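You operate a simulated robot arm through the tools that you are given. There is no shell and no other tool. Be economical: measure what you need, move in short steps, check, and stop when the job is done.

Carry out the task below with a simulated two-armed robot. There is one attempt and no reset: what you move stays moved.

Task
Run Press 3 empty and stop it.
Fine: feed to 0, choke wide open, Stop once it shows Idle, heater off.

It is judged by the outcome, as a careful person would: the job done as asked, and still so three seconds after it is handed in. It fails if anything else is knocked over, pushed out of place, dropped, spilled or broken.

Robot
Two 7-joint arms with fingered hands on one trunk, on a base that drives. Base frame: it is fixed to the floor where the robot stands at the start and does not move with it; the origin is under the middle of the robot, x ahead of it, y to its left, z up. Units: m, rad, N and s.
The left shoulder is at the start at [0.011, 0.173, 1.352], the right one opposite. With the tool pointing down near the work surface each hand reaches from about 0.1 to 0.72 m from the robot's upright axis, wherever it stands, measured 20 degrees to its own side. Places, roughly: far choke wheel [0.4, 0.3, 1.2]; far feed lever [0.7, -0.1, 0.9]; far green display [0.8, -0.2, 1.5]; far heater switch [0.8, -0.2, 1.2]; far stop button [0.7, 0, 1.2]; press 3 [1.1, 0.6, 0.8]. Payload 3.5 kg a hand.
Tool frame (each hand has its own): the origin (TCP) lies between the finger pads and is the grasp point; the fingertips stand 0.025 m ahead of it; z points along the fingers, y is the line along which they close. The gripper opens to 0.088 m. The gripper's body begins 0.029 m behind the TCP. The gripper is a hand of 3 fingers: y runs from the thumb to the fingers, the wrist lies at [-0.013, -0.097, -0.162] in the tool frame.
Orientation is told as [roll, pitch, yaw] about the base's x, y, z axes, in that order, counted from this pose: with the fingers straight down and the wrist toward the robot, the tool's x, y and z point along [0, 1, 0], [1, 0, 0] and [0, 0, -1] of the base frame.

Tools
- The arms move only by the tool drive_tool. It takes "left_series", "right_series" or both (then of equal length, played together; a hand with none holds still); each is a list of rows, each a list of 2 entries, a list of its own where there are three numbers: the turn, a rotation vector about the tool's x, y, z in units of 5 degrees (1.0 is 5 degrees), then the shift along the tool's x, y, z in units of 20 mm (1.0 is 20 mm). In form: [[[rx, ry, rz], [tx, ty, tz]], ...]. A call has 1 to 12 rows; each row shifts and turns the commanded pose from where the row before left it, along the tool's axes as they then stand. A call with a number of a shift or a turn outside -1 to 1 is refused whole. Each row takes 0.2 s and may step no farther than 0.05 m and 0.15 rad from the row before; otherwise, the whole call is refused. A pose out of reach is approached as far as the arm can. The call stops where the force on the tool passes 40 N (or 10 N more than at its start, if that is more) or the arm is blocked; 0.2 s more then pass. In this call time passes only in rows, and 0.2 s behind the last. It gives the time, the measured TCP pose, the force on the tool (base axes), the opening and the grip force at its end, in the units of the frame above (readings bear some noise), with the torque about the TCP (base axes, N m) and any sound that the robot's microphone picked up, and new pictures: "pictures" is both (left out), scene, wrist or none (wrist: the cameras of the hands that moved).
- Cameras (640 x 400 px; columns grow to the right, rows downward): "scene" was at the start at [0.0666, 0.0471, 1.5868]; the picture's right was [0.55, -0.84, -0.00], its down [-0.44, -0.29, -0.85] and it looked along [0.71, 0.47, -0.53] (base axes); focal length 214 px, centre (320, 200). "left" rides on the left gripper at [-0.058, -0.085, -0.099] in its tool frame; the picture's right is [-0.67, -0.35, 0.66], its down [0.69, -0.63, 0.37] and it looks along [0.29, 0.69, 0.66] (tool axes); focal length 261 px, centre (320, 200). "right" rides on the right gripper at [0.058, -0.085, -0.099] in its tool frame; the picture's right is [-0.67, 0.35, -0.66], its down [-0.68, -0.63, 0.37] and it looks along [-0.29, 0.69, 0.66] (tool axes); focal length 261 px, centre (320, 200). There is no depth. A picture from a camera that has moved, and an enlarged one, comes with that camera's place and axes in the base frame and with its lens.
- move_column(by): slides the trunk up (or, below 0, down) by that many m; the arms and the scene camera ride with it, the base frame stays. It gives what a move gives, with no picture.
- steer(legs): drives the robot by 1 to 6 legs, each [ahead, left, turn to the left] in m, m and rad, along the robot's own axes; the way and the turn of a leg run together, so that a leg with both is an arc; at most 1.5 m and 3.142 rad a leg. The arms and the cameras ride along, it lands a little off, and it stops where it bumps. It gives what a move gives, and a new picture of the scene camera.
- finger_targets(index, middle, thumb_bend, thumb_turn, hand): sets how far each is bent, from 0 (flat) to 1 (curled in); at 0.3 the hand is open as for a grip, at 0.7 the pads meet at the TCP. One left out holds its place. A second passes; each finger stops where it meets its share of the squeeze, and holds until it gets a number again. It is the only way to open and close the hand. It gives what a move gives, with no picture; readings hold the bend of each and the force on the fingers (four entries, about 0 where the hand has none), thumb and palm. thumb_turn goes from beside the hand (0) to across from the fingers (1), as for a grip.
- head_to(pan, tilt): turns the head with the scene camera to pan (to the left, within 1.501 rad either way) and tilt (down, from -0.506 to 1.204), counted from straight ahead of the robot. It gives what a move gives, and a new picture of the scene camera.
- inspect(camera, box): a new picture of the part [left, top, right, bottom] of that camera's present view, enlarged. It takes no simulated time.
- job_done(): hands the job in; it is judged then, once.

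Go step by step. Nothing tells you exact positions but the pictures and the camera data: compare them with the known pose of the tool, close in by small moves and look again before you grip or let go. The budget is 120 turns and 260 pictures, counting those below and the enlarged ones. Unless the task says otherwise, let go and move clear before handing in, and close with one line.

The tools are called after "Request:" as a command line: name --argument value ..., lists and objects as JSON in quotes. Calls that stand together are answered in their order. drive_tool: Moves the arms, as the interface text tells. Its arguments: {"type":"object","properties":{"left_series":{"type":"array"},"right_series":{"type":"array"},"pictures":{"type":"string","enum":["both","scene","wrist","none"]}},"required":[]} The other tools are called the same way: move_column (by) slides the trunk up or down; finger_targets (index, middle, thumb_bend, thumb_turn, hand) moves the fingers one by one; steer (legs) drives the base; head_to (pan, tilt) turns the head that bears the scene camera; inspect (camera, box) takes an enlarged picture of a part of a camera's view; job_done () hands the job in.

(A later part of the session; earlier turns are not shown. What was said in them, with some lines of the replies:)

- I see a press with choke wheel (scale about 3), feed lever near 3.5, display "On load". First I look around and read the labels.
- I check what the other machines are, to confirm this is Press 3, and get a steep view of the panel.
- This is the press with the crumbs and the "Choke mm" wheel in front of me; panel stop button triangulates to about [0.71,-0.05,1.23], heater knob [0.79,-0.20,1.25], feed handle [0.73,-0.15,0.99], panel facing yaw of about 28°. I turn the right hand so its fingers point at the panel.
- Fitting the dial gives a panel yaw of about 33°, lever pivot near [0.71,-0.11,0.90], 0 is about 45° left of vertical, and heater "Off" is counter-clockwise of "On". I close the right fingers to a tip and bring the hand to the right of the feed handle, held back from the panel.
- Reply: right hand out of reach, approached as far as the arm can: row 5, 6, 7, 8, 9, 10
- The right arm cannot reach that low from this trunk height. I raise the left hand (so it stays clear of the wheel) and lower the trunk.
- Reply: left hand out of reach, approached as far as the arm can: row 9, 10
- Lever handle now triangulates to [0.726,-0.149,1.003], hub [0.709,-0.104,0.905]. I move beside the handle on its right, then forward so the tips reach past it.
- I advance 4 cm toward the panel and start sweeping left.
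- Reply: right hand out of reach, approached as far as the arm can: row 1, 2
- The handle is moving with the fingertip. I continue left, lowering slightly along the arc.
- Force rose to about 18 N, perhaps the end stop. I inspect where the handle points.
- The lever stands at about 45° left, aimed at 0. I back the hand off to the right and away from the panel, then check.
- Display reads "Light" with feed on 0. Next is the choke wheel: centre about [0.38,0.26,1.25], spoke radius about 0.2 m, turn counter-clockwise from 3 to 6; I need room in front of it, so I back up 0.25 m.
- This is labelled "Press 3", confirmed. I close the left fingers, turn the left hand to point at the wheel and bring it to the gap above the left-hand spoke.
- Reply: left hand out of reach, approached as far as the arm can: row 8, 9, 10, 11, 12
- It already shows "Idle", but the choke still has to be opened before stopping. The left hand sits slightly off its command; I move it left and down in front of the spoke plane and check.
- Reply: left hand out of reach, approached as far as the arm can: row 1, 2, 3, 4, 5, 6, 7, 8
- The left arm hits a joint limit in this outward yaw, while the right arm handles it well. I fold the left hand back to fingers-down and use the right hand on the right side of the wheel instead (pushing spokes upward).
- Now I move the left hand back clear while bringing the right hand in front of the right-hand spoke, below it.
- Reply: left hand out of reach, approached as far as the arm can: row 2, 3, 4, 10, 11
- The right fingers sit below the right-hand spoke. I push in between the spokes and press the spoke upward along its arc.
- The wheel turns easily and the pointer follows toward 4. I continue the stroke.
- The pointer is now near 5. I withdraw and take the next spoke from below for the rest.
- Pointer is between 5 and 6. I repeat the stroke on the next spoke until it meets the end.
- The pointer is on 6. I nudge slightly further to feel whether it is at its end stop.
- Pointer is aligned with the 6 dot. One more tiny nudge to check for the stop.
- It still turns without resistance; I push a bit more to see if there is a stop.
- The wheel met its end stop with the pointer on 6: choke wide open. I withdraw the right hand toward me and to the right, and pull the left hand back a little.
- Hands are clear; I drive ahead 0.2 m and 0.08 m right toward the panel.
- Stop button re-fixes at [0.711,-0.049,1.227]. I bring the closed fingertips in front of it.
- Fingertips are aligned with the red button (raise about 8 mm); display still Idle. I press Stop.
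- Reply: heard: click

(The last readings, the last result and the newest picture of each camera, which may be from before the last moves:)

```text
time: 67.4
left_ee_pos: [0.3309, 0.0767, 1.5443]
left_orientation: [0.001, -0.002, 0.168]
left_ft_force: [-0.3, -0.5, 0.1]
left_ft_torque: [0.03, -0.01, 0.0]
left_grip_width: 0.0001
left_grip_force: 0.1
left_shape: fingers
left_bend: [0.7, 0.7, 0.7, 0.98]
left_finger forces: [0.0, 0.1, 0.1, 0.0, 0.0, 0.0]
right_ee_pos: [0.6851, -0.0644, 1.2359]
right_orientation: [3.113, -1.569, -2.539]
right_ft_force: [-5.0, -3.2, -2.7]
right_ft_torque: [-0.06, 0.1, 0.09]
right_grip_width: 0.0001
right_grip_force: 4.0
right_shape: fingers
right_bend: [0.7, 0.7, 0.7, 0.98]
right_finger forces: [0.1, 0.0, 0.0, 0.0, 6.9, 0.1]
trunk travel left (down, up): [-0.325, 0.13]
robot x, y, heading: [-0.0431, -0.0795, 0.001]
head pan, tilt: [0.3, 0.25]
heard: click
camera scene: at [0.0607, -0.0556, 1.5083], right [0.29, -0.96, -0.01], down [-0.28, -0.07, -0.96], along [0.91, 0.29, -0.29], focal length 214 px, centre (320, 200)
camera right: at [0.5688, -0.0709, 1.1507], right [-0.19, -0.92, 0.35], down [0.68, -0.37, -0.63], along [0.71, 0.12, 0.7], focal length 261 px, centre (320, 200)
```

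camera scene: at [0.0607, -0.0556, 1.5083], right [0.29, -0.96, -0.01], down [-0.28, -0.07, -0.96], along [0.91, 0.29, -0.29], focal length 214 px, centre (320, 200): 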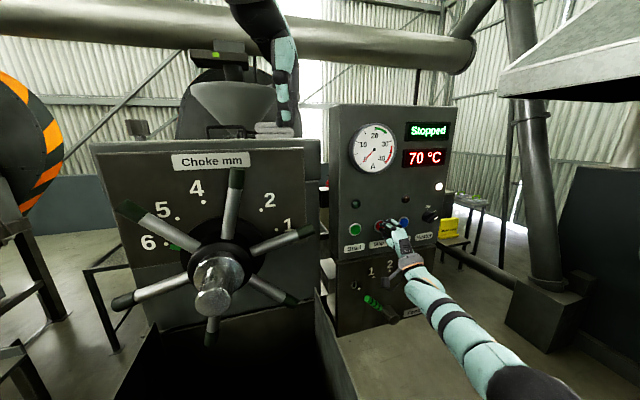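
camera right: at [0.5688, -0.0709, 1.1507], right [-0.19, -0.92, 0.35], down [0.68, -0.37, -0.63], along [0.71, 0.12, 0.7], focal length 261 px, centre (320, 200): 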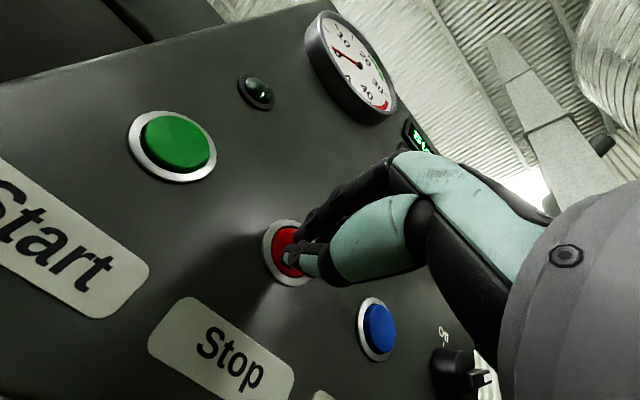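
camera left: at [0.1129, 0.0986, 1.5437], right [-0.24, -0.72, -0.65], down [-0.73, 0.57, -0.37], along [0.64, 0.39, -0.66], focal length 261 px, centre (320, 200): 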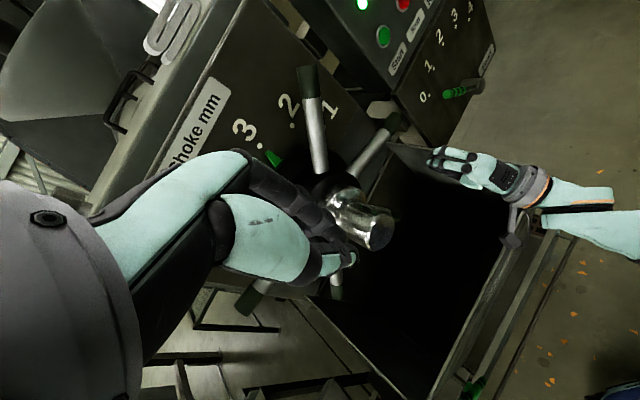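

Display shows "Stopped" with a click. I back off and move in front of the heater knob to look at it.

Request:
drive_tool --right_series '[[[0, 0, 0], [0, 0, -1]], [[0, 0, 0], [0, 0, -1]], [[0, 0, 0], [0, 0, -1]], [[0, 0, 0], [0, 0, -1]], [[0, 0, 0], [0, 0, -1]], [[0, 0, 0], [-1, 0, -0.5]], [[0, 0, 0], [-1, 0, -0.5]], [[0, 0, 0], [-1, 0, 0]], [[0, 0, 0], [-1, 0, 0]], [[0, 0, 0], [-1, 0, 0]], [[0, 0, 0], [-1, 0, 0]], [[0, 0, 0], [-1, 0, 0]]]'

Request:
inspect --camera "scene" --box '[320, 160, 480, 260]'

```text
time: 70.0
left_ee_pos: [0.3328, 0.0778, 1.5443]
left_orientation: [-0.001, 0.001, 0.166]
left_ft_force: [-0.1, 0.4, -0.4]
left_ft_torque: [0.0, 0.0, -0.01]
left_grip_width: 0.0
left_grip_force: 0.1
left_shape: fingers
left_bend: [0.7, 0.7, 0.7, 0.98]
left_finger forces: [0.1, 0.0, 0.0, 0.0, 0.0, 0.0]
right_ee_pos: [0.7046, -0.213, 1.2273]
right_orientation: [2.672, -1.571, -2.094]
right_ft_force: [-0.2, -0.3, -0.6]
right_ft_torque: [-0.02, -0.01, 0.0]
right_grip_width: 0.0
right_grip_force: 0.1
right_shape: fingers
right_bend: [0.7, 0.7, 0.7, 0.97]
right_finger forces: [0.1, 0.1, 0.0, 0.0, 0.0, 0.0]
right hand out of reach, approached as far as the arm can: row 1, 2, 3, 4, 5, 8, 9, 10, 11, 12
trunk travel left (down, up): [-0.325, 0.13]
robot x, y, heading: [-0.0428, -0.0776, -0.004]
head pan, tilt: [0.3, 0.25]
camera scene: at [0.0632, -0.0545, 1.5081], right [0.29, -0.96, -0.01], down [-0.28, -0.07, -0.96], along [0.91, 0.29, -0.29], focal length 214 px, centre (320, 200)
camera right: at [0.5888, -0.2193, 1.1412], right [-0.18, -0.92, 0.35], down [0.68, -0.37, -0.63], along [0.71, 0.12, 0.69], focal length 261 px, centre (320, 200)
```

scene: 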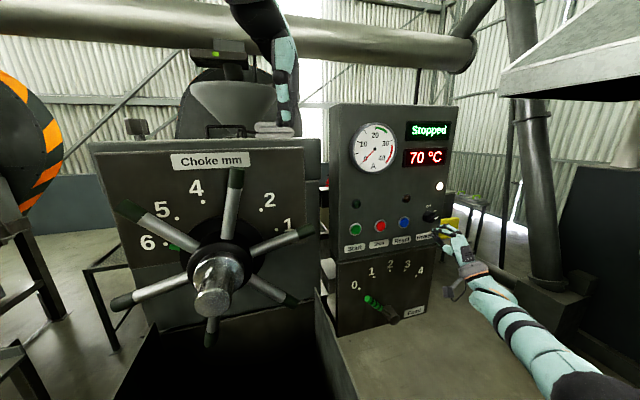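
right: 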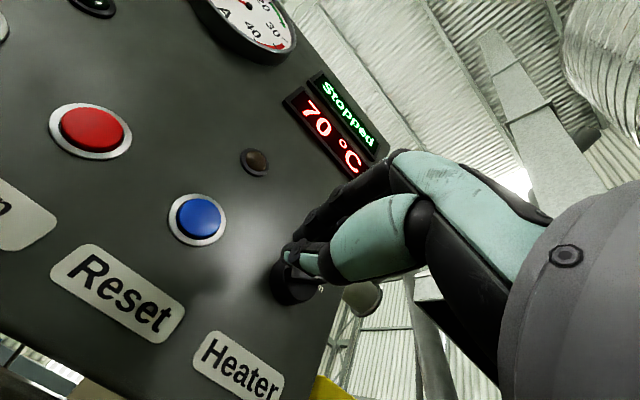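

```text
4.00 times, centred on (400, 210) of scene
camera zoom: at [0.0632, -0.0545, 1.5081], right [0.29, -0.96, -0.01], down [-0.28, -0.07, -0.96], along [0.91, 0.29, -0.29], focal length 858 px, centre (0, 160)
```

zoom: 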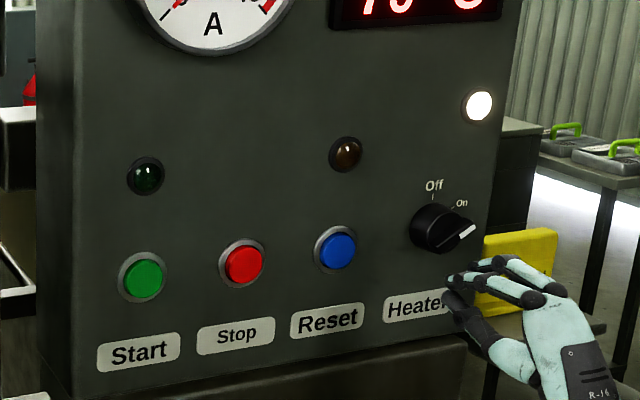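

I zoom in on the knob to see its ridge direction.

Request:
inspect --camera "scene" --box '[415, 200, 447, 226]'

Request:
inspect --camera "right" --box '[240, 220, 360, 320]'

```text
15.38 times, centred on (431, 213) of scene
camera zoom: at [0.0632, -0.0545, 1.5081], right [0.29, -0.96, -0.01], down [-0.28, -0.07, -0.96], along [0.91, 0.29, -0.29], focal length 3300 px, centre (-1388, 0)
```

zoom: 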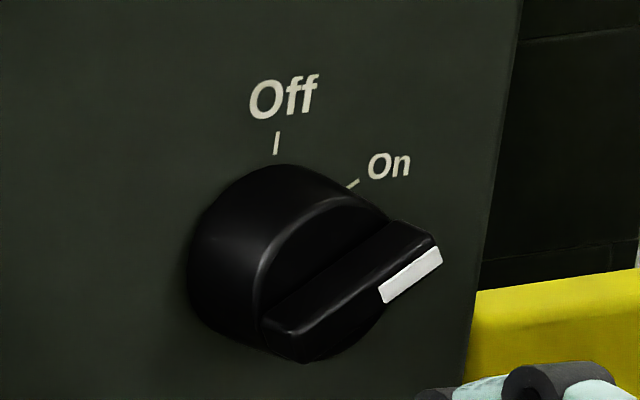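

```text
4.00 times, centred on (300, 270) of right
camera zoom: at [0.5888, -0.2193, 1.1412], right [-0.18, -0.92, 0.35], down [0.68, -0.37, -0.63], along [0.71, 0.12, 0.69], focal length 1043 px, centre (400, -80)
```

zoom: 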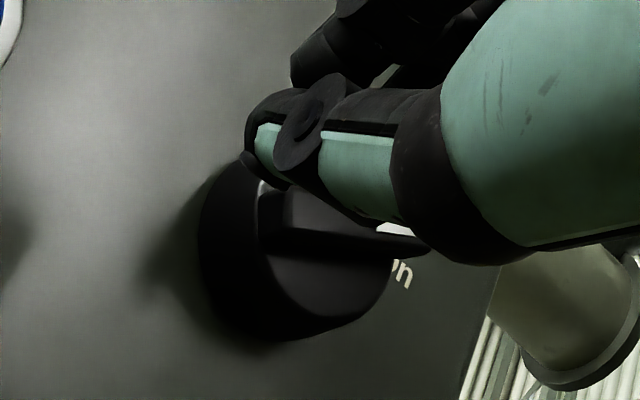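

The ridge points toward "On" (about 55° right of up). I place the fingertip bundle at its lower right so an up-left push turns it counter-clockwise to Off.

Request:
drive_tool --right_series '[[[0, 0, 0], [-0.95, -0.07, 0]], [[0, 0, 0], [-0.95, -0.07, 0]], [[0, 0, 0], [-0.95, -0.07, 0]], [[0, 0, 0], [-0.95, -0.07, 0]], [[0, 0, 0], [0, 0, 0.8]], [[0, 0, 0], [0, 0, 0.8]]]'

Request:
inspect --camera "scene" --box '[405, 190, 469, 242]'

```text
time: 71.4
left_ee_pos: [0.3337, 0.0766, 1.5444]
left_orientation: [-0.002, 0.001, 0.165]
left_ft_force: [0.0, 0.0, 0.1]
left_ft_torque: [-0.03, -0.01, 0.01]
left_grip_width: 0.0
left_grip_force: 0.1
left_shape: fingers
left_bend: [0.7, 0.7, 0.7, 0.98]
left_finger forces: [0.0, 0.1, 0.0, 0.1, 0.0, 0.0]
right_ee_pos: [0.7096, -0.2574, 1.2542]
right_orientation: [-1.34, -1.57, 1.916]
right_ft_force: [-0.6, -0.2, 0.2]
right_ft_torque: [0.03, 0.01, -0.01]
right_grip_width: 0.0001
right_grip_force: 0.0
right_shape: fingers
right_bend: [0.7, 0.7, 0.7, 0.97]
right_finger forces: [0.1, 0.1, 0.1, 0.1, 0.1, 0.0]
right hand out of reach, approached as far as the arm can: row 1, 2, 3, 4, 5, 6
trunk travel left (down, up): [-0.325, 0.13]
robot x, y, heading: [-0.039, -0.0801, 0.004]
head pan, tilt: [0.3, 0.25]
camera scene: at [0.0633, -0.0536, 1.5081], right [0.29, -0.96, -0.01], down [-0.28, -0.07, -0.96], along [0.91, 0.29, -0.29], focal length 214 px, centre (320, 200)
camera right: at [0.5931, -0.2637, 1.1681], right [-0.19, -0.92, 0.35], down [0.68, -0.38, -0.63], along [0.71, 0.12, 0.69], focal length 261 px, centre (320, 200)
```

scene: 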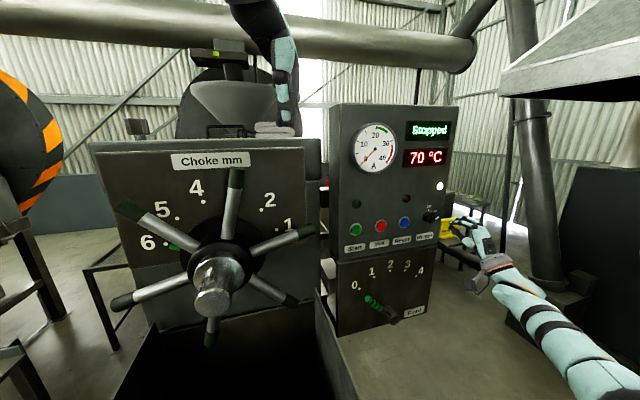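
right: 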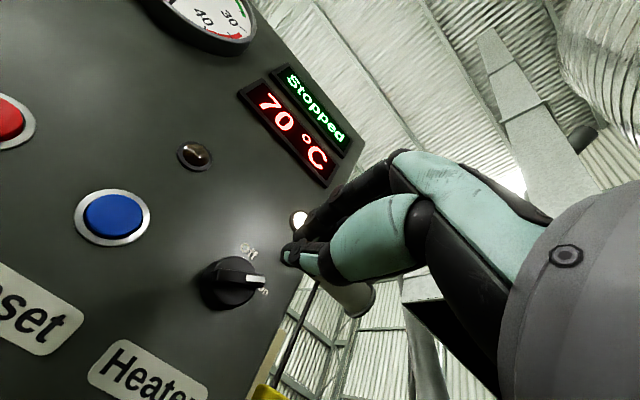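

```text
7.69 times, centred on (437, 216) of scene
camera zoom: at [0.0633, -0.0536, 1.5081], right [0.29, -0.96, -0.01], down [-0.28, -0.07, -0.96], along [0.91, 0.29, -0.29], focal length 1650 px, centre (-580, 77)
```

zoom: 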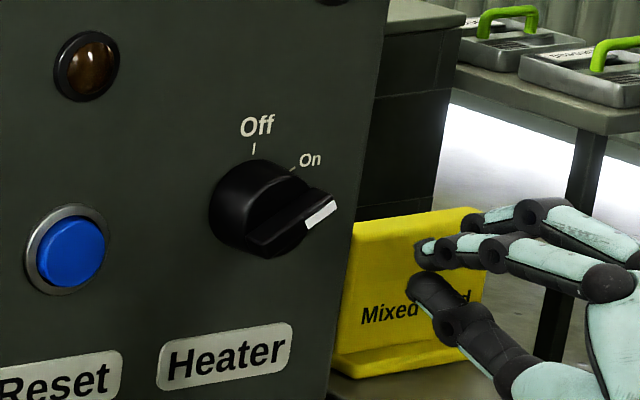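

The arm is at its reach limit here, so I drive 6 cm ahead and 8 cm right.

Request:
steer --legs '[[0.06, -0.08, 0]]'

```text
time: 72.6
left_ee_pos: [0.3909, 0.0012, 1.5441]
left_orientation: [-0.005, -0.001, 0.167]
left_ft_force: [-0.3, 0.5, 0.8]
left_ft_torque: [-0.02, -0.01, 0.0]
left_grip_width: 0.0
left_grip_force: 0.1
left_shape: fingers
left_bend: [0.7, 0.7, 0.7, 0.98]
left_finger forces: [0.0, 0.0, 0.0, 0.1, 0.1, 0.0]
right_ee_pos: [0.7681, -0.3348, 1.2549]
right_orientation: [-1.931, -1.568, 2.507]
right_ft_force: [0.1, 0.1, -0.6]
right_ft_torque: [-0.02, 0.03, -0.01]
right_grip_width: 0.0001
right_grip_force: 0.0
right_shape: fingers
right_bend: [0.7, 0.7, 0.7, 0.97]
right_finger forces: [0.0, 0.1, 0.1, 0.0, 0.1, 0.0]
trunk travel left (down, up): [-0.325, 0.13]
robot x, y, heading: [0.0185, -0.1596, -0.001]
head pan, tilt: [0.3, 0.25]
camera scene: at [0.1211, -0.131, 1.5083], right [0.3, -0.96, -0.01], down [-0.28, -0.08, -0.96], along [0.91, 0.29, -0.29], focal length 214 px, centre (320, 200)
```

scene: 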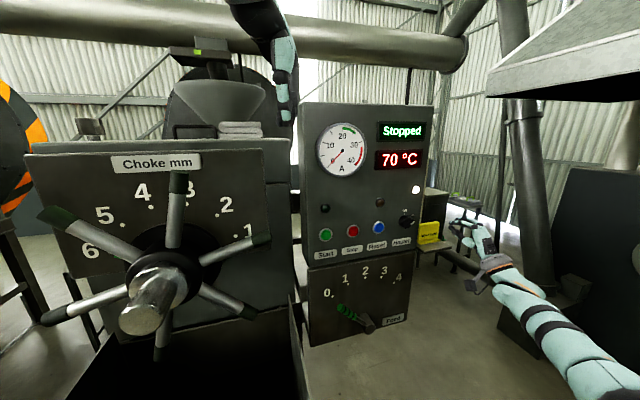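

Now I come to the lower right of the knob and forward.

Request:
drive_tool --right_series '[[[0, 0, 0], [0.75, -0.45, 0]], [[0, 0, 0], [0.75, -0.45, 0]], [[0, 0, 0], [0.75, -0.45, 0]], [[0, 0, 0], [0.75, -0.45, 0]], [[0, 0, 0], [0, 0, 1]], [[0, 0, 0], [0, 0, 1]], [[0, 0, 0], [0, 0, 1]]]'

Request:
inspect --camera "scene" --box '[381, 194, 445, 246]'

Request:
inspect --camera "right" --box '[160, 180, 352, 330]'

```text
time: 74.2
left_ee_pos: [0.3935, -0.004, 1.5458]
left_orientation: [0.0, -0.001, 0.168]
left_ft_force: [-0.1, -0.3, 0.3]
left_ft_torque: [0.0, 0.01, 0.01]
left_grip_width: 0.0
left_grip_force: 0.0
left_shape: fingers
left_bend: [0.7, 0.7, 0.7, 0.98]
left_finger forces: [0.0, 0.1, 0.1, 0.1, 0.0, 0.1]
right_ee_pos: [0.7632, -0.2668, 1.2208]
right_orientation: [2.669, -1.569, -2.091]
right_ft_force: [0.6, 0.8, -0.6]
right_ft_torque: [0.02, 0.02, 0.01]
right_grip_width: 0.0
right_grip_force: 0.1
right_shape: fingers
right_bend: [0.7, 0.7, 0.7, 0.97]
right_finger forces: [0.0, 0.0, 0.0, 0.1, 0.0, 0.0]
right hand out of reach, approached as far as the arm can: row 6, 7
trunk travel left (down, up): [-0.325, 0.13]
robot x, y, heading: [0.0205, -0.1612, -0.003]
head pan, tilt: [0.3, 0.25]
camera scene: at [0.1232, -0.1353, 1.5081], right [0.3, -0.96, -0.01], down [-0.28, -0.07, -0.96], along [0.91, 0.29, -0.29], focal length 214 px, centre (320, 200)
camera right: at [0.6473, -0.275, 1.1361], right [-0.18, -0.92, 0.35], down [0.68, -0.37, -0.63], along [0.71, 0.12, 0.7], focal length 261 px, centre (320, 200)
```

scene: 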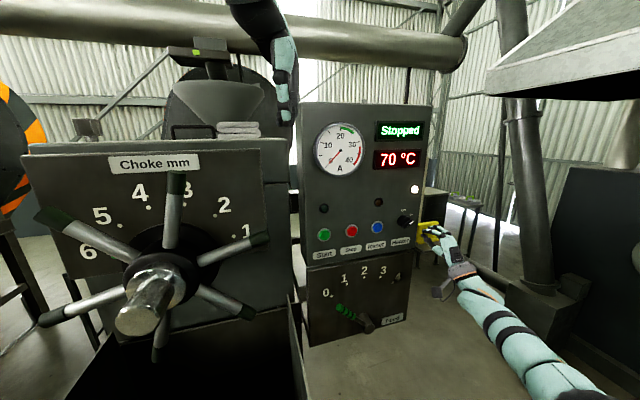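
right: 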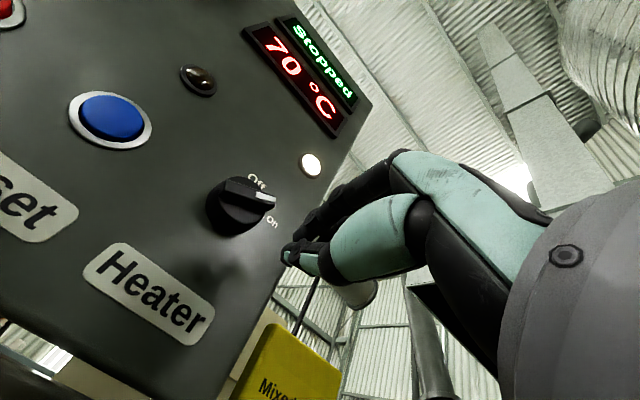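

```text
7.69 times, centred on (413, 220) of scene
camera zoom: at [0.1232, -0.1353, 1.5081], right [0.3, -0.96, -0.01], down [-0.28, -0.07, -0.96], along [0.91, 0.29, -0.29], focal length 1650 px, centre (-395, 46)
```

zoom: 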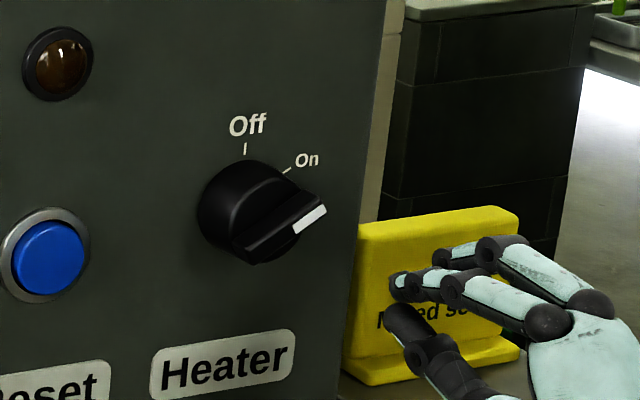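

```text
2.67 times, centred on (256, 255) of right
camera zoom: at [0.6473, -0.275, 1.1361], right [-0.18, -0.92, 0.35], down [0.68, -0.37, -0.63], along [0.71, 0.12, 0.7], focal length 695 px, centre (491, 53)
```

zoom: 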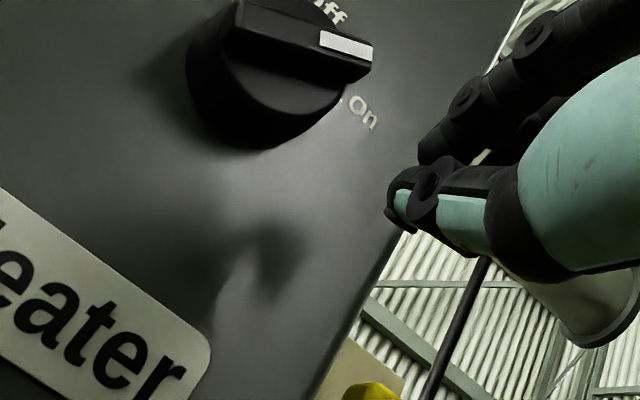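

The yellow "Mixed seed" sign stands close to the knob's right, so I won't sweep from that side. I'll grip the knob instead: retract, shift left, open the fingers, and drive 8 cm closer.

Request:
drive_tool --right_series '[[[0, 0, 0], [0, 0.1, -1]], [[0, 0, 0], [0, 0.1, -1]], [[0, 0, 0], [0.5, 0.2, -1]], [[0, 0, 0], [1, 0.2, -1]], [[0, 0, 0], [1, 0.2, -0.7]], [[0, 0, 0], [1, 0.2, 0]], [[0, 0, 0], [0.75, 0.2, 0]]]' --pictures "none"

Request:
finger_targets --hand "right" --index 0.3 --middle 0.3 --thumb_bend 0.3

Request:
steer --legs '[[0.08, 0, 0]]'

Request:
inspect --camera "right" --box '[0, 0, 640, 400]'

Request:
inspect --camera "scene" --box '[340, 180, 468, 260]'

```text
time: 75.8
left_ee_pos: [0.3935, -0.0022, 1.5446]
left_orientation: [-0.001, -0.001, 0.166]
left_ft_force: [-0.8, 0.0, 0.1]
left_ft_torque: [0.0, 0.03, 0.02]
left_grip_width: 0.0
left_grip_force: 0.1
left_shape: fingers
left_bend: [0.7, 0.7, 0.7, 0.98]
left_finger forces: [0.0, 0.1, 0.0, 0.0, 0.0, 0.0]
right_ee_pos: [0.638, -0.2488, 1.2467]
right_orientation: [-2.44, -1.57, 3.016]
right_ft_force: [-0.3, 0.4, 0.2]
right_ft_torque: [-0.03, 0.0, 0.01]
right_grip_width: 0.0001
right_grip_force: 0.1
right_shape: fingers
right_bend: [0.7, 0.7, 0.7, 0.97]
right_finger forces: [0.0, 0.0, 0.1, 0.1, 0.0, 0.0]
trunk travel left (down, up): [-0.325, 0.13]
robot x, y, heading: [0.0178, -0.1628, -0.001]
head pan, tilt: [0.3, 0.25]
```

```text
time: 76.8
left_ee_pos: [0.3933, -0.0025, 1.5458]
left_orientation: [0.0, -0.001, 0.167]
left_ft_force: [-0.7, 0.1, -0.2]
left_ft_torque: [0.02, -0.03, 0.02]
left_grip_width: 0.0
left_grip_force: 0.2
left_shape: fingers
left_bend: [0.7, 0.7, 0.7, 0.98]
left_finger forces: [0.0, 0.0, 0.1, 0.0, 0.1, 0.1]
right_ee_pos: [0.6377, -0.2504, 1.2465]
right_orientation: [2.955, -1.572, -2.375]
right_ft_force: [-0.5, -0.5, -0.1]
right_ft_torque: [0.05, -0.02, -0.02]
right_grip_width: 0.0842
right_grip_force: 0.0
right_shape: fingers
right_bend: [0.3, 0.3, 0.3, 0.97]
right_finger forces: [0.0, 0.0, 0.0, 0.1, 0.0, 0.0]
trunk travel left (down, up): [-0.325, 0.13]
robot x, y, heading: [0.0186, -0.164, 0.001]
head pan, tilt: [0.3, 0.25]
```

```text
time: 77.8
left_ee_pos: [0.4639, -0.0027, 1.546]
left_orientation: [-0.001, -0.005, 0.169]
left_ft_force: [-0.1, -0.2, 0.2]
left_ft_torque: [-0.01, -0.02, -0.05]
left_grip_width: 0.0
left_grip_force: 0.1
left_shape: fingers
left_bend: [0.7, 0.7, 0.7, 0.98]
left_finger forces: [0.0, 0.1, 0.0, 0.1, 0.1, 0.0]
right_ee_pos: [0.71, -0.2484, 1.25]
right_orientation: [-2.667, -1.565, -3.037]
right_ft_force: [-0.4, 0.7, 0.0]
right_ft_torque: [0.04, 0.01, 0.01]
right_grip_width: 0.0845
right_grip_force: 0.0
right_shape: fingers
right_bend: [0.3, 0.3, 0.3, 0.97]
right_finger forces: [0.0, 0.0, 0.0, 0.0, 0.0, 0.1]
trunk travel left (down, up): [-0.325, 0.13]
robot x, y, heading: [0.0943, -0.1593, -0.005]
head pan, tilt: [0.3, 0.25]
camera scene: at [0.1946, -0.134, 1.5087], right [0.3, -0.95, -0.01], down [-0.28, -0.07, -0.96], along [0.91, 0.29, -0.29], focal length 214 px, centre (320, 200)
```

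scene: 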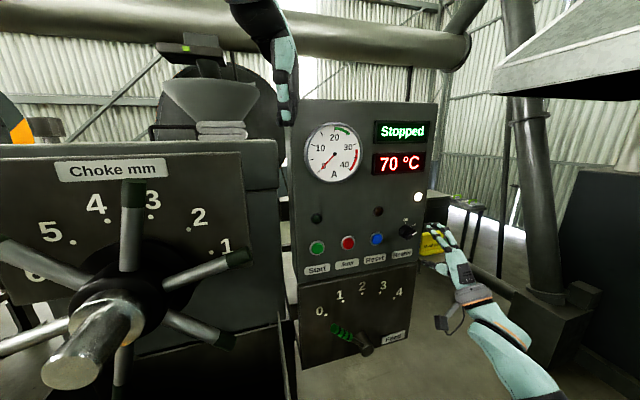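

```text
1.00 times, centred on (320, 200) of right (not enlarged: the box is as wide or as high as the picture)
camera zoom: at [0.5947, -0.2549, 1.1645], right [-0.18, -0.92, 0.35], down [0.68, -0.37, -0.63], along [0.71, 0.12, 0.7], focal length 261 px, centre (320, 200)
```

zoom: 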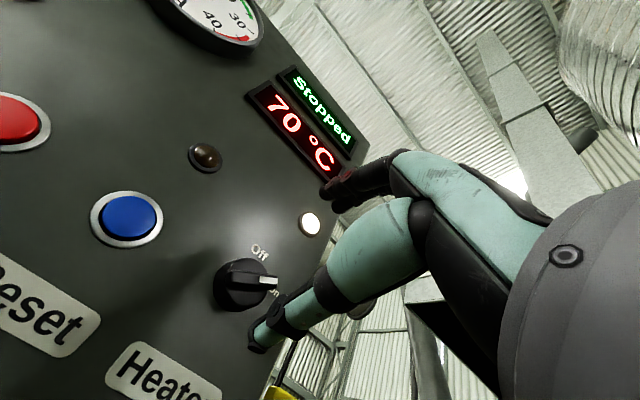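

```text
5.00 times, centred on (404, 220) of scene
camera zoom: at [0.1946, -0.134, 1.5087], right [0.3, -0.95, -0.01], down [-0.28, -0.07, -0.96], along [0.91, 0.29, -0.29], focal length 1072 px, centre (-100, 100)
```

zoom: 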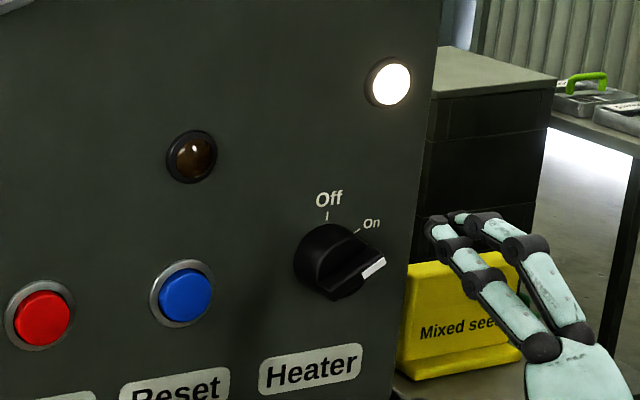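

The hand is centred on the knob ([0.788,-0.201,1.243]). I advance with the fingers open above and below it.

Request:
drive_tool --right_series '[[[0, 0, 0], [-0.13, -0.35, 0.8]], [[0, 0, 0], [0, 0, 0.8]], [[0, 0, 0], [0, 0, 0.8]], [[0, 0, 0], [0, 0, 0.6]]]'

Request:
inspect --camera "scene" --box '[372, 194, 468, 254]'

Request:
inspect --camera "right" --box '[160, 150, 400, 350]'

```text
time: 78.8
left_ee_pos: [0.471, -0.0019, 1.5444]
left_orientation: [-0.001, 0.0, 0.169]
left_ft_force: [0.4, 0.0, -0.6]
left_ft_torque: [0.02, -0.01, 0.03]
left_grip_width: 0.0
left_grip_force: 0.0
left_shape: fingers
left_bend: [0.7, 0.7, 0.7, 0.98]
left_finger forces: [0.1, 0.1, 0.0, 0.0, 0.1, 0.0]
right_ee_pos: [0.7683, -0.2167, 1.2415]
right_orientation: [-1.175, -1.571, 1.754]
right_ft_force: [0.4, 0.4, 0.6]
right_ft_torque: [-0.01, 0.0, 0.02]
right_grip_width: 0.0844
right_grip_force: 0.0
right_shape: fingers
right_bend: [0.3, 0.3, 0.3, 0.97]
right_finger forces: [0.0, 0.1, 0.0, 0.0, 0.1, 0.1]
trunk travel left (down, up): [-0.325, 0.13]
robot x, y, heading: [0.095, -0.1642, 0.005]
head pan, tilt: [0.3, 0.25]
camera scene: at [0.2013, -0.1337, 1.508], right [0.3, -0.95, -0.01], down [-0.28, -0.07, -0.96], along [0.91, 0.29, -0.29], focal length 214 px, centre (320, 200)
camera right: at [0.6522, -0.2226, 1.1559], right [-0.18, -0.92, 0.35], down [0.68, -0.37, -0.63], along [0.71, 0.12, 0.69], focal length 261 px, centre (320, 200)
```

scene: 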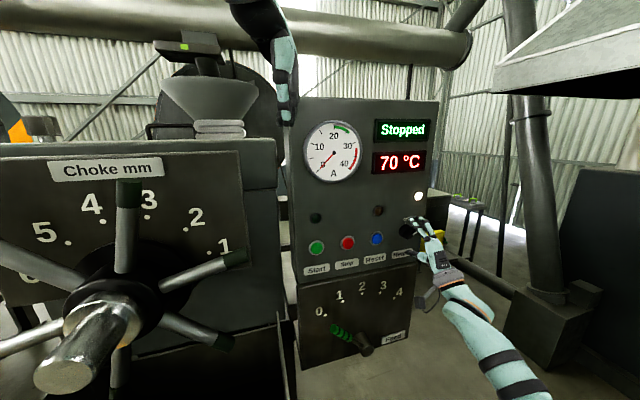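
right: 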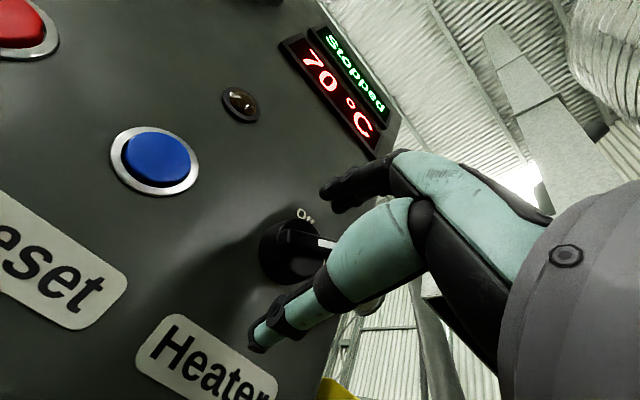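

```text
6.67 times, centred on (420, 224) of scene
camera zoom: at [0.2013, -0.1337, 1.508], right [0.3, -0.95, -0.01], down [-0.28, -0.07, -0.96], along [0.91, 0.29, -0.29], focal length 1430 px, centre (-347, 40)
```

zoom: 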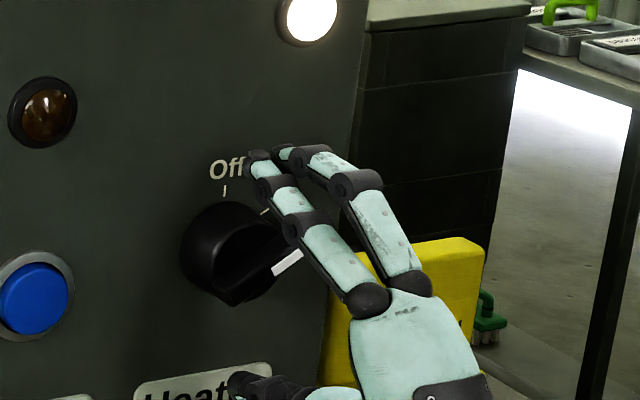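

```text
2.00 times, centred on (280, 250) of right
camera zoom: at [0.6522, -0.2226, 1.1559], right [-0.18, -0.92, 0.35], down [0.68, -0.37, -0.63], along [0.71, 0.12, 0.69], focal length 521 px, centre (400, 100)
```

zoom: 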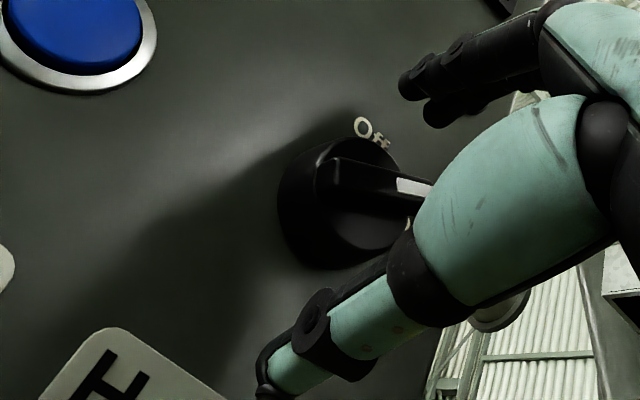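

Aligned; I advance 1 cm and close on the knob.

Request:
drive_tool --right_series '[[[0, 0, 0], [0.1, 0, 0.5]]]' --pictures "none"

Request:
finger_targets --hand "right" --index 0.6 --middle 0.6 --thumb_bend 0.6

Request:
inspect --camera "scene" --box '[372, 194, 468, 254]'

Request:
inspect --camera "right" --box '[160, 150, 400, 350]'

```text
time: 79.2
left_ee_pos: [0.4712, -0.0015, 1.5447]
left_orientation: [-0.002, 0.0, 0.168]
left_ft_force: [-0.6, 1.0, -0.2]
left_ft_torque: [0.01, 0.01, -0.02]
left_grip_width: 0.0002
left_grip_force: 0.0
left_shape: fingers
left_bend: [0.7, 0.7, 0.7, 0.98]
left_finger forces: [0.1, 0.0, 0.1, 0.0, 0.0, 0.1]
right_ee_pos: [0.7744, -0.2089, 1.2393]
right_orientation: [-0.12, -1.57, 0.698]
right_ft_force: [0.3, 0.0, -0.2]
right_ft_torque: [-0.02, 0.0, 0.02]
right_grip_width: 0.0844
right_grip_force: 0.1
right_shape: fingers
right_bend: [0.3, 0.3, 0.3, 0.97]
right_finger forces: [0.0, 0.0, 0.0, 0.0, 0.0, 0.0]
trunk travel left (down, up): [-0.325, 0.13]
robot x, y, heading: [0.0973, -0.161, 0.005]
head pan, tilt: [0.3, 0.25]
```

```text
time: 80.2
left_ee_pos: [0.47, -0.0011, 1.545]
left_orientation: [0.0, -0.002, 0.169]
left_ft_force: [0.2, 0.1, 0.8]
left_ft_torque: [0.03, 0.02, -0.01]
left_grip_width: 0.0
left_grip_force: 0.2
left_shape: fingers
left_bend: [0.7, 0.7, 0.7, 0.98]
left_finger forces: [0.0, 0.0, 0.0, 0.0, 0.0, 0.0]
right_ee_pos: [0.7735, -0.2108, 1.2418]
right_orientation: [-2.976, -1.57, -2.728]
right_ft_force: [2.0, -0.2, 8.8]
right_ft_torque: [0.09, -0.15, -0.05]
right_grip_width: 0.0301
right_grip_force: 5.5
right_shape: fingers
right_bend: [0.53, 0.55, 0.58, 0.97]
right_finger forces: [4.7, 5.3, 0.0, 0.0, 1.1, 0.0]
trunk travel left (down, up): [-0.325, 0.13]
robot x, y, heading: [0.0964, -0.1634, 0.002]
head pan, tilt: [0.3, 0.25]
```

```text
6.67 times, centred on (420, 224) of scene
camera zoom: at [0.2, -0.134, 1.5082], right [0.3, -0.95, -0.01], down [-0.28, -0.07, -0.96], along [0.91, 0.29, -0.29], focal length 1430 px, centre (-347, 40)
```

zoom: 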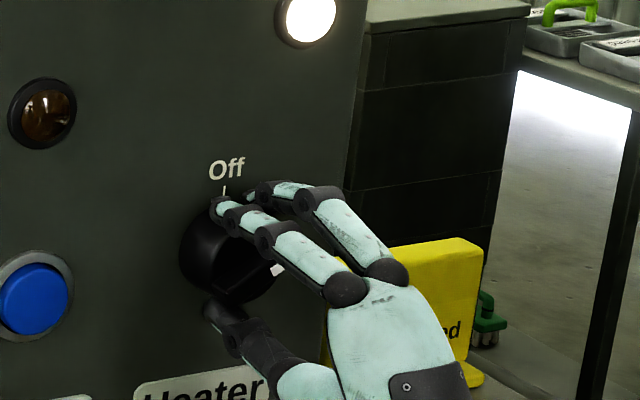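

```text
2.00 times, centred on (280, 250) of right
camera zoom: at [0.658, -0.2161, 1.1565], right [-0.18, -0.92, 0.35], down [0.68, -0.37, -0.63], along [0.71, 0.12, 0.7], focal length 521 px, centre (400, 100)
```

zoom: 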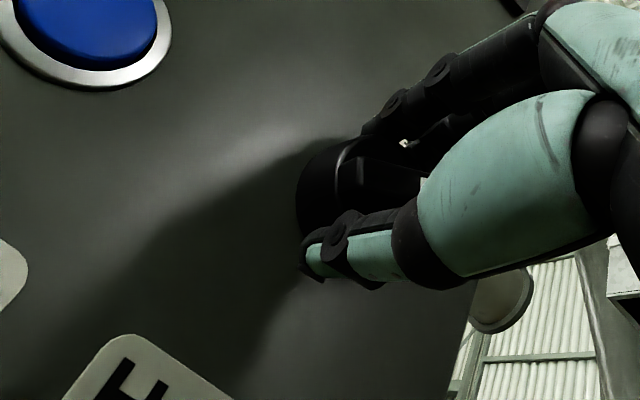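

The knob is between fingers and thumb. I tighten slightly and twist counter-clockwise.

Request:
finger_targets --hand "right" --index 0.63 --middle 0.63 --thumb_bend 0.68

Request:
drive_tool --right_series '[[[0, 0, -1], [0, 0, 0]], [[0, 0, -1], [0, 0, 0]], [[0, 0, -1], [0, 0, 0]], [[0, 0, -1], [0, 0, 0]], [[0, 0, -1], [0, 0, 0]], [[0, 0, -1], [0, 0, 0]]]'

Request:
inspect --camera "scene" --box '[372, 194, 468, 254]'

```text
time: 81.2
left_ee_pos: [0.4697, -0.0026, 1.5448]
left_orientation: [-0.001, -0.002, 0.166]
left_ft_force: [-0.2, -0.6, -0.2]
left_ft_torque: [0.0, -0.02, 0.0]
left_grip_width: 0.0
left_grip_force: 0.1
left_shape: fingers
left_bend: [0.7, 0.7, 0.7, 0.98]
left_finger forces: [0.0, 0.1, 0.0, 0.0, 0.0, 0.1]
right_ee_pos: [0.7744, -0.2106, 1.2404]
right_orientation: [-3.014, -1.569, -2.689]
right_ft_force: [1.8, -0.9, 7.5]
right_ft_torque: [0.12, -0.18, -0.01]
right_grip_width: 0.0284
right_grip_force: 9.2
right_shape: fingers
right_bend: [0.53, 0.55, 0.61, 0.97]
right_finger forces: [5.9, 6.6, 0.1, 0.1, 5.3, 0.1]
trunk travel left (down, up): [-0.325, 0.13]
robot x, y, heading: [0.0976, -0.1576, -0.003]
head pan, tilt: [0.3, 0.25]
```

```text
time: 82.6
left_ee_pos: [0.4685, -0.0027, 1.5465]
left_orientation: [0.0, -0.003, 0.166]
left_ft_force: [-0.1, -0.5, -0.4]
left_ft_torque: [0.04, 0.03, 0.0]
left_grip_width: 0.0
left_grip_force: 0.0
left_shape: fingers
left_bend: [0.7, 0.7, 0.7, 0.98]
left_finger forces: [0.1, 0.1, 0.0, 0.0, 0.0, 0.1]
right_ee_pos: [0.7729, -0.211, 1.2411]
right_orientation: [-1.573, -1.045, 2.151]
right_ft_force: [-0.1, -0.4, 7.8]
right_ft_torque: [0.12, -0.16, 0.0]
right_grip_width: 0.0276
right_grip_force: 8.6
right_shape: fingers
right_bend: [0.53, 0.55, 0.61, 0.98]
right_finger forces: [5.1, 7.5, 0.0, 0.0, 5.1, 0.0]
trunk travel left (down, up): [-0.325, 0.13]
robot x, y, heading: [0.0929, -0.1609, 0.003]
head pan, tilt: [0.3, 0.25]
camera scene: at [0.1996, -0.1344, 1.5082], right [0.3, -0.95, -0.01], down [-0.28, -0.07, -0.96], along [0.91, 0.29, -0.29], focal length 214 px, centre (320, 200)
camera right: at [0.6857, -0.259, 1.1375], right [-0.33, -0.7, 0.64], down [0.8, -0.56, -0.2], along [0.5, 0.45, 0.74], focal length 261 px, centre (320, 200)
```

scene: 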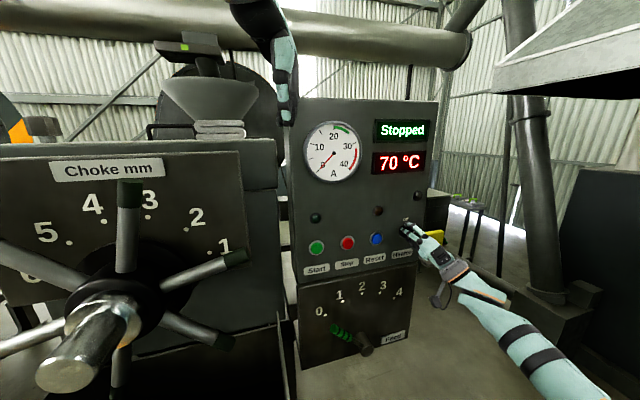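
right: 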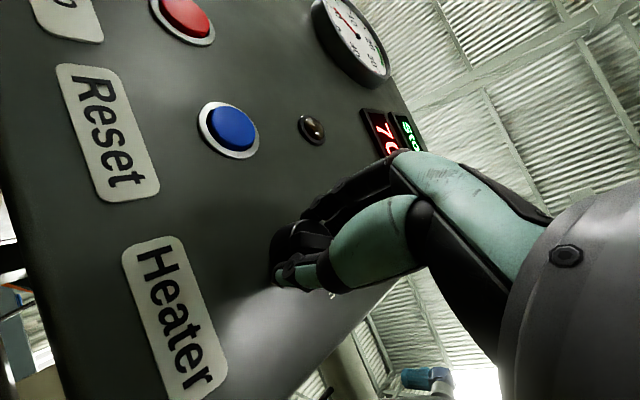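

```text
6.67 times, centred on (420, 224) of scene
camera zoom: at [0.1996, -0.1344, 1.5082], right [0.3, -0.95, -0.01], down [-0.28, -0.07, -0.96], along [0.91, 0.29, -0.29], focal length 1430 px, centre (-347, 40)
```

zoom: 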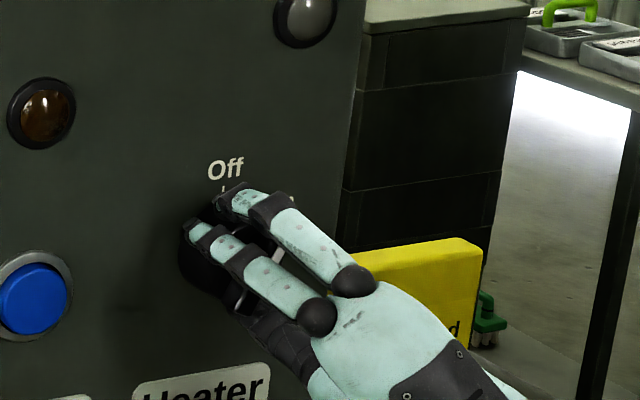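

The heater lamp has gone out after 30°. I turn on toward the Off mark.

Request:
drive_tool --right_series '[[[0, 0, -1], [0, 0, 0]], [[0, 0, -1], [0, 0, 0]], [[0, 0, -1], [0, 0, 0]], [[0, 0, -1], [0, 0, 0]], [[0, 0, -1], [0, 0, 0]]]' --pictures "none"

Request:
inspect --camera "scene" --box '[372, 194, 468, 254]'

```text
time: 83.8
left_ee_pos: [0.4687, -0.0026, 1.545]
left_orientation: [0.001, -0.002, 0.168]
left_ft_force: [-0.1, -0.1, 0.3]
left_ft_torque: [-0.01, 0.0, -0.01]
left_grip_width: 0.0002
left_grip_force: 0.0
left_shape: fingers
left_bend: [0.7, 0.7, 0.7, 0.98]
left_finger forces: [0.1, 0.0, 0.0, 0.0, 0.0, 0.1]
right_ee_pos: [0.7747, -0.2114, 1.2413]
right_orientation: [-1.573, -0.607, 2.152]
right_ft_force: [-0.8, 0.2, 4.5]
right_ft_torque: [0.07, -0.12, -0.04]
right_grip_width: 0.0267
right_grip_force: 8.5
right_shape: fingers
right_bend: [0.55, 0.56, 0.6, 0.98]
right_finger forces: [4.1, 6.5, 0.0, 0.0, 6.3, 0.0]
trunk travel left (down, up): [-0.325, 0.13]
robot x, y, heading: [0.0958, -0.1592, 0.001]
head pan, tilt: [0.3, 0.25]
```

```text
6.67 times, centred on (420, 224) of scene
camera zoom: at [0.2, -0.1343, 1.5081], right [0.3, -0.95, -0.01], down [-0.28, -0.07, -0.96], along [0.91, 0.29, -0.29], focal length 1430 px, centre (-347, 40)
```

zoom: 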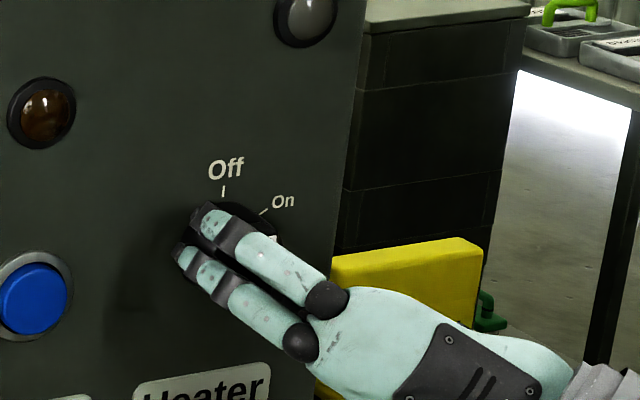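

I release and pull straight back to see the knob.

Request:
finger_targets --hand "right" --index 0.3 --middle 0.3 --thumb_bend 0.3

Request:
drive_tool --right_series '[[[0, 0, 0], [0, 0, -1]], [[0, 0, 0], [0, 0, -1]], [[0, 0, 0], [0, 0, -1]], [[0, 0, 0], [0, 0, -1]]]'

Request:
inspect --camera "scene" --box '[372, 194, 468, 254]'

```text
time: 84.8
left_ee_pos: [0.4722, -0.0012, 1.5448]
left_orientation: [0.0, 0.0, 0.168]
left_ft_force: [0.2, -0.1, 0.5]
left_ft_torque: [0.01, -0.03, -0.01]
left_grip_width: 0.0001
left_grip_force: 0.1
left_shape: fingers
left_bend: [0.7, 0.7, 0.7, 0.98]
left_finger forces: [0.0, 0.0, 0.0, 0.0, 0.1, 0.1]
right_ee_pos: [0.7742, -0.2107, 1.2401]
right_orientation: [-1.571, -0.61, 2.151]
right_ft_force: [0.8, 0.6, 0.6]
right_ft_torque: [-0.02, 0.01, 0.01]
right_grip_width: 0.0843
right_grip_force: 0.1
right_shape: fingers
right_bend: [0.3, 0.3, 0.3, 0.98]
right_finger forces: [0.0, 0.0, 0.0, 0.0, 0.1, 0.0]
trunk travel left (down, up): [-0.325, 0.13]
robot x, y, heading: [0.0943, -0.1589, -0.0]
head pan, tilt: [0.3, 0.25]
```

```text
time: 85.8
left_ee_pos: [0.4699, -0.0026, 1.5454]
left_orientation: [-0.001, -0.003, 0.168]
left_ft_force: [0.8, 0.5, -0.4]
left_ft_torque: [0.03, -0.02, -0.02]
left_grip_width: 0.0
left_grip_force: 0.0
left_shape: fingers
left_bend: [0.7, 0.7, 0.7, 0.98]
left_finger forces: [0.1, 0.0, 0.0, 0.0, 0.0, 0.0]
right_ee_pos: [0.707, -0.2552, 1.2418]
right_orientation: [-1.573, -0.612, 2.152]
right_ft_force: [1.0, -1.2, 0.1]
right_ft_torque: [0.0, -0.02, 0.02]
right_grip_width: 0.0844
right_grip_force: 0.1
right_shape: fingers
right_bend: [0.3, 0.3, 0.3, 0.98]
right_finger forces: [0.1, 0.1, 0.0, 0.1, 0.0, 0.0]
trunk travel left (down, up): [-0.325, 0.13]
robot x, y, heading: [0.0921, -0.1608, -0.001]
head pan, tilt: [0.3, 0.25]
camera scene: at [0.2003, -0.1349, 1.5082], right [0.3, -0.95, -0.01], down [-0.28, -0.07, -0.96], along [0.91, 0.29, -0.29], focal length 214 px, centre (320, 200)
camera right: at [0.6423, -0.3398, 1.1442], right [-0.5, -0.44, 0.75], down [0.8, -0.56, 0.2], along [0.33, 0.7, 0.63], focal length 261 px, centre (320, 200)
```

scene: 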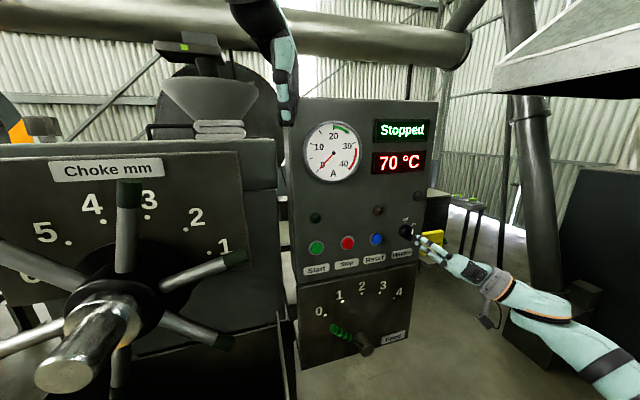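
right: 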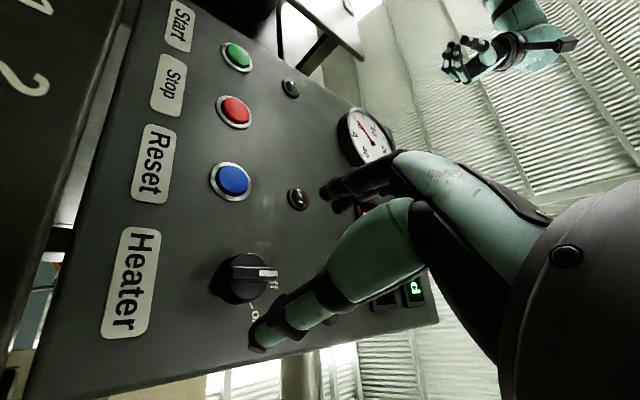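

```text
6.67 times, centred on (420, 224) of scene
camera zoom: at [0.2003, -0.1349, 1.5082], right [0.3, -0.95, -0.01], down [-0.28, -0.07, -0.96], along [0.91, 0.29, -0.29], focal length 1430 px, centre (-347, 40)
```

zoom: 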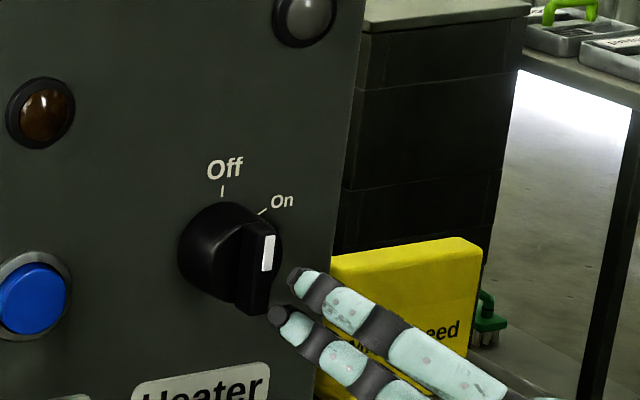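

The knob points up at Off and its lamp is out. I pull the hand farther clear and verify wheel and lever.

Request:
drive_tool --right_series '[[[0, 0, 0], [0, 0, -1]], [[0, 0, 0], [0, 0, -1]], [[0, 0, 0], [0, 0, -1]], [[0, 0, 0], [0, 0, -1]]]' --pictures "none"

Request:
head_to --pan 0.6 --tilt 0.45

```text
time: 86.8
left_ee_pos: [0.4694, -0.0021, 1.5445]
left_orientation: [0.0, -0.002, 0.167]
left_ft_force: [-0.2, 0.2, 0.0]
left_ft_torque: [0.02, -0.02, -0.02]
left_grip_width: 0.0
left_grip_force: 0.1
left_shape: fingers
left_bend: [0.7, 0.7, 0.7, 0.98]
left_finger forces: [0.1, 0.1, 0.1, 0.0, 0.1, 0.0]
right_ee_pos: [0.6364, -0.2972, 1.2396]
right_orientation: [-1.573, -0.611, 2.15]
right_ft_force: [0.0, 0.1, 0.5]
right_ft_torque: [0.01, 0.0, 0.0]
right_grip_width: 0.0846
right_grip_force: 0.0
right_shape: fingers
right_bend: [0.3, 0.3, 0.3, 0.98]
right_finger forces: [0.1, 0.0, 0.0, 0.1, 0.0, 0.1]
trunk travel left (down, up): [-0.325, 0.13]
robot x, y, heading: [0.0968, -0.1634, 0.002]
head pan, tilt: [0.3, 0.25]
```

```text
time: 87.6
left_ee_pos: [0.471, -0.0012, 1.5461]
left_orientation: [-0.002, 0.001, 0.169]
left_ft_force: [-0.3, 0.0, -0.5]
left_ft_torque: [-0.03, 0.01, 0.0]
left_grip_width: 0.0
left_grip_force: 0.0
left_shape: fingers
left_bend: [0.7, 0.7, 0.7, 0.98]
left_finger forces: [0.0, 0.1, 0.0, 0.0, 0.0, 0.0]
right_ee_pos: [0.6377, -0.2961, 1.239]
right_orientation: [-1.575, -0.611, 2.149]
right_ft_force: [0.2, 0.7, -0.2]
right_ft_torque: [0.01, -0.02, 0.03]
right_grip_width: 0.0845
right_grip_force: 0.1
right_shape: fingers
right_bend: [0.3, 0.3, 0.3, 0.98]
right_finger forces: [0.0, 0.0, 0.0, 0.0, 0.0, 0.1]
trunk travel left (down, up): [-0.325, 0.13]
robot x, y, heading: [0.0952, -0.1624, 0.004]
head pan, tilt: [0.6, 0.45]
camera scene: at [0.1868, -0.1098, 1.4901], right [0.56, -0.82, -0.03], down [-0.4, -0.25, -0.88], along [0.72, 0.51, -0.47], focal length 214 px, centre (320, 200)
```

scene: 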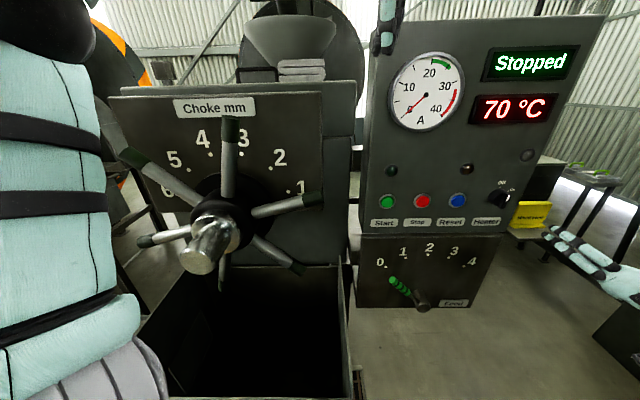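

All reads as asked: feed at 0, wheel untouched since reaching 6, display Stopped, heater off, hands clear. I hand in.

Request:
job_done

```text
The job is handed in.
```

Press 3 has been run empty and stopped: feed is at 0, the choke is wide open at 6 mm, I pressed Stop after it showed Idle, and the heater is off.
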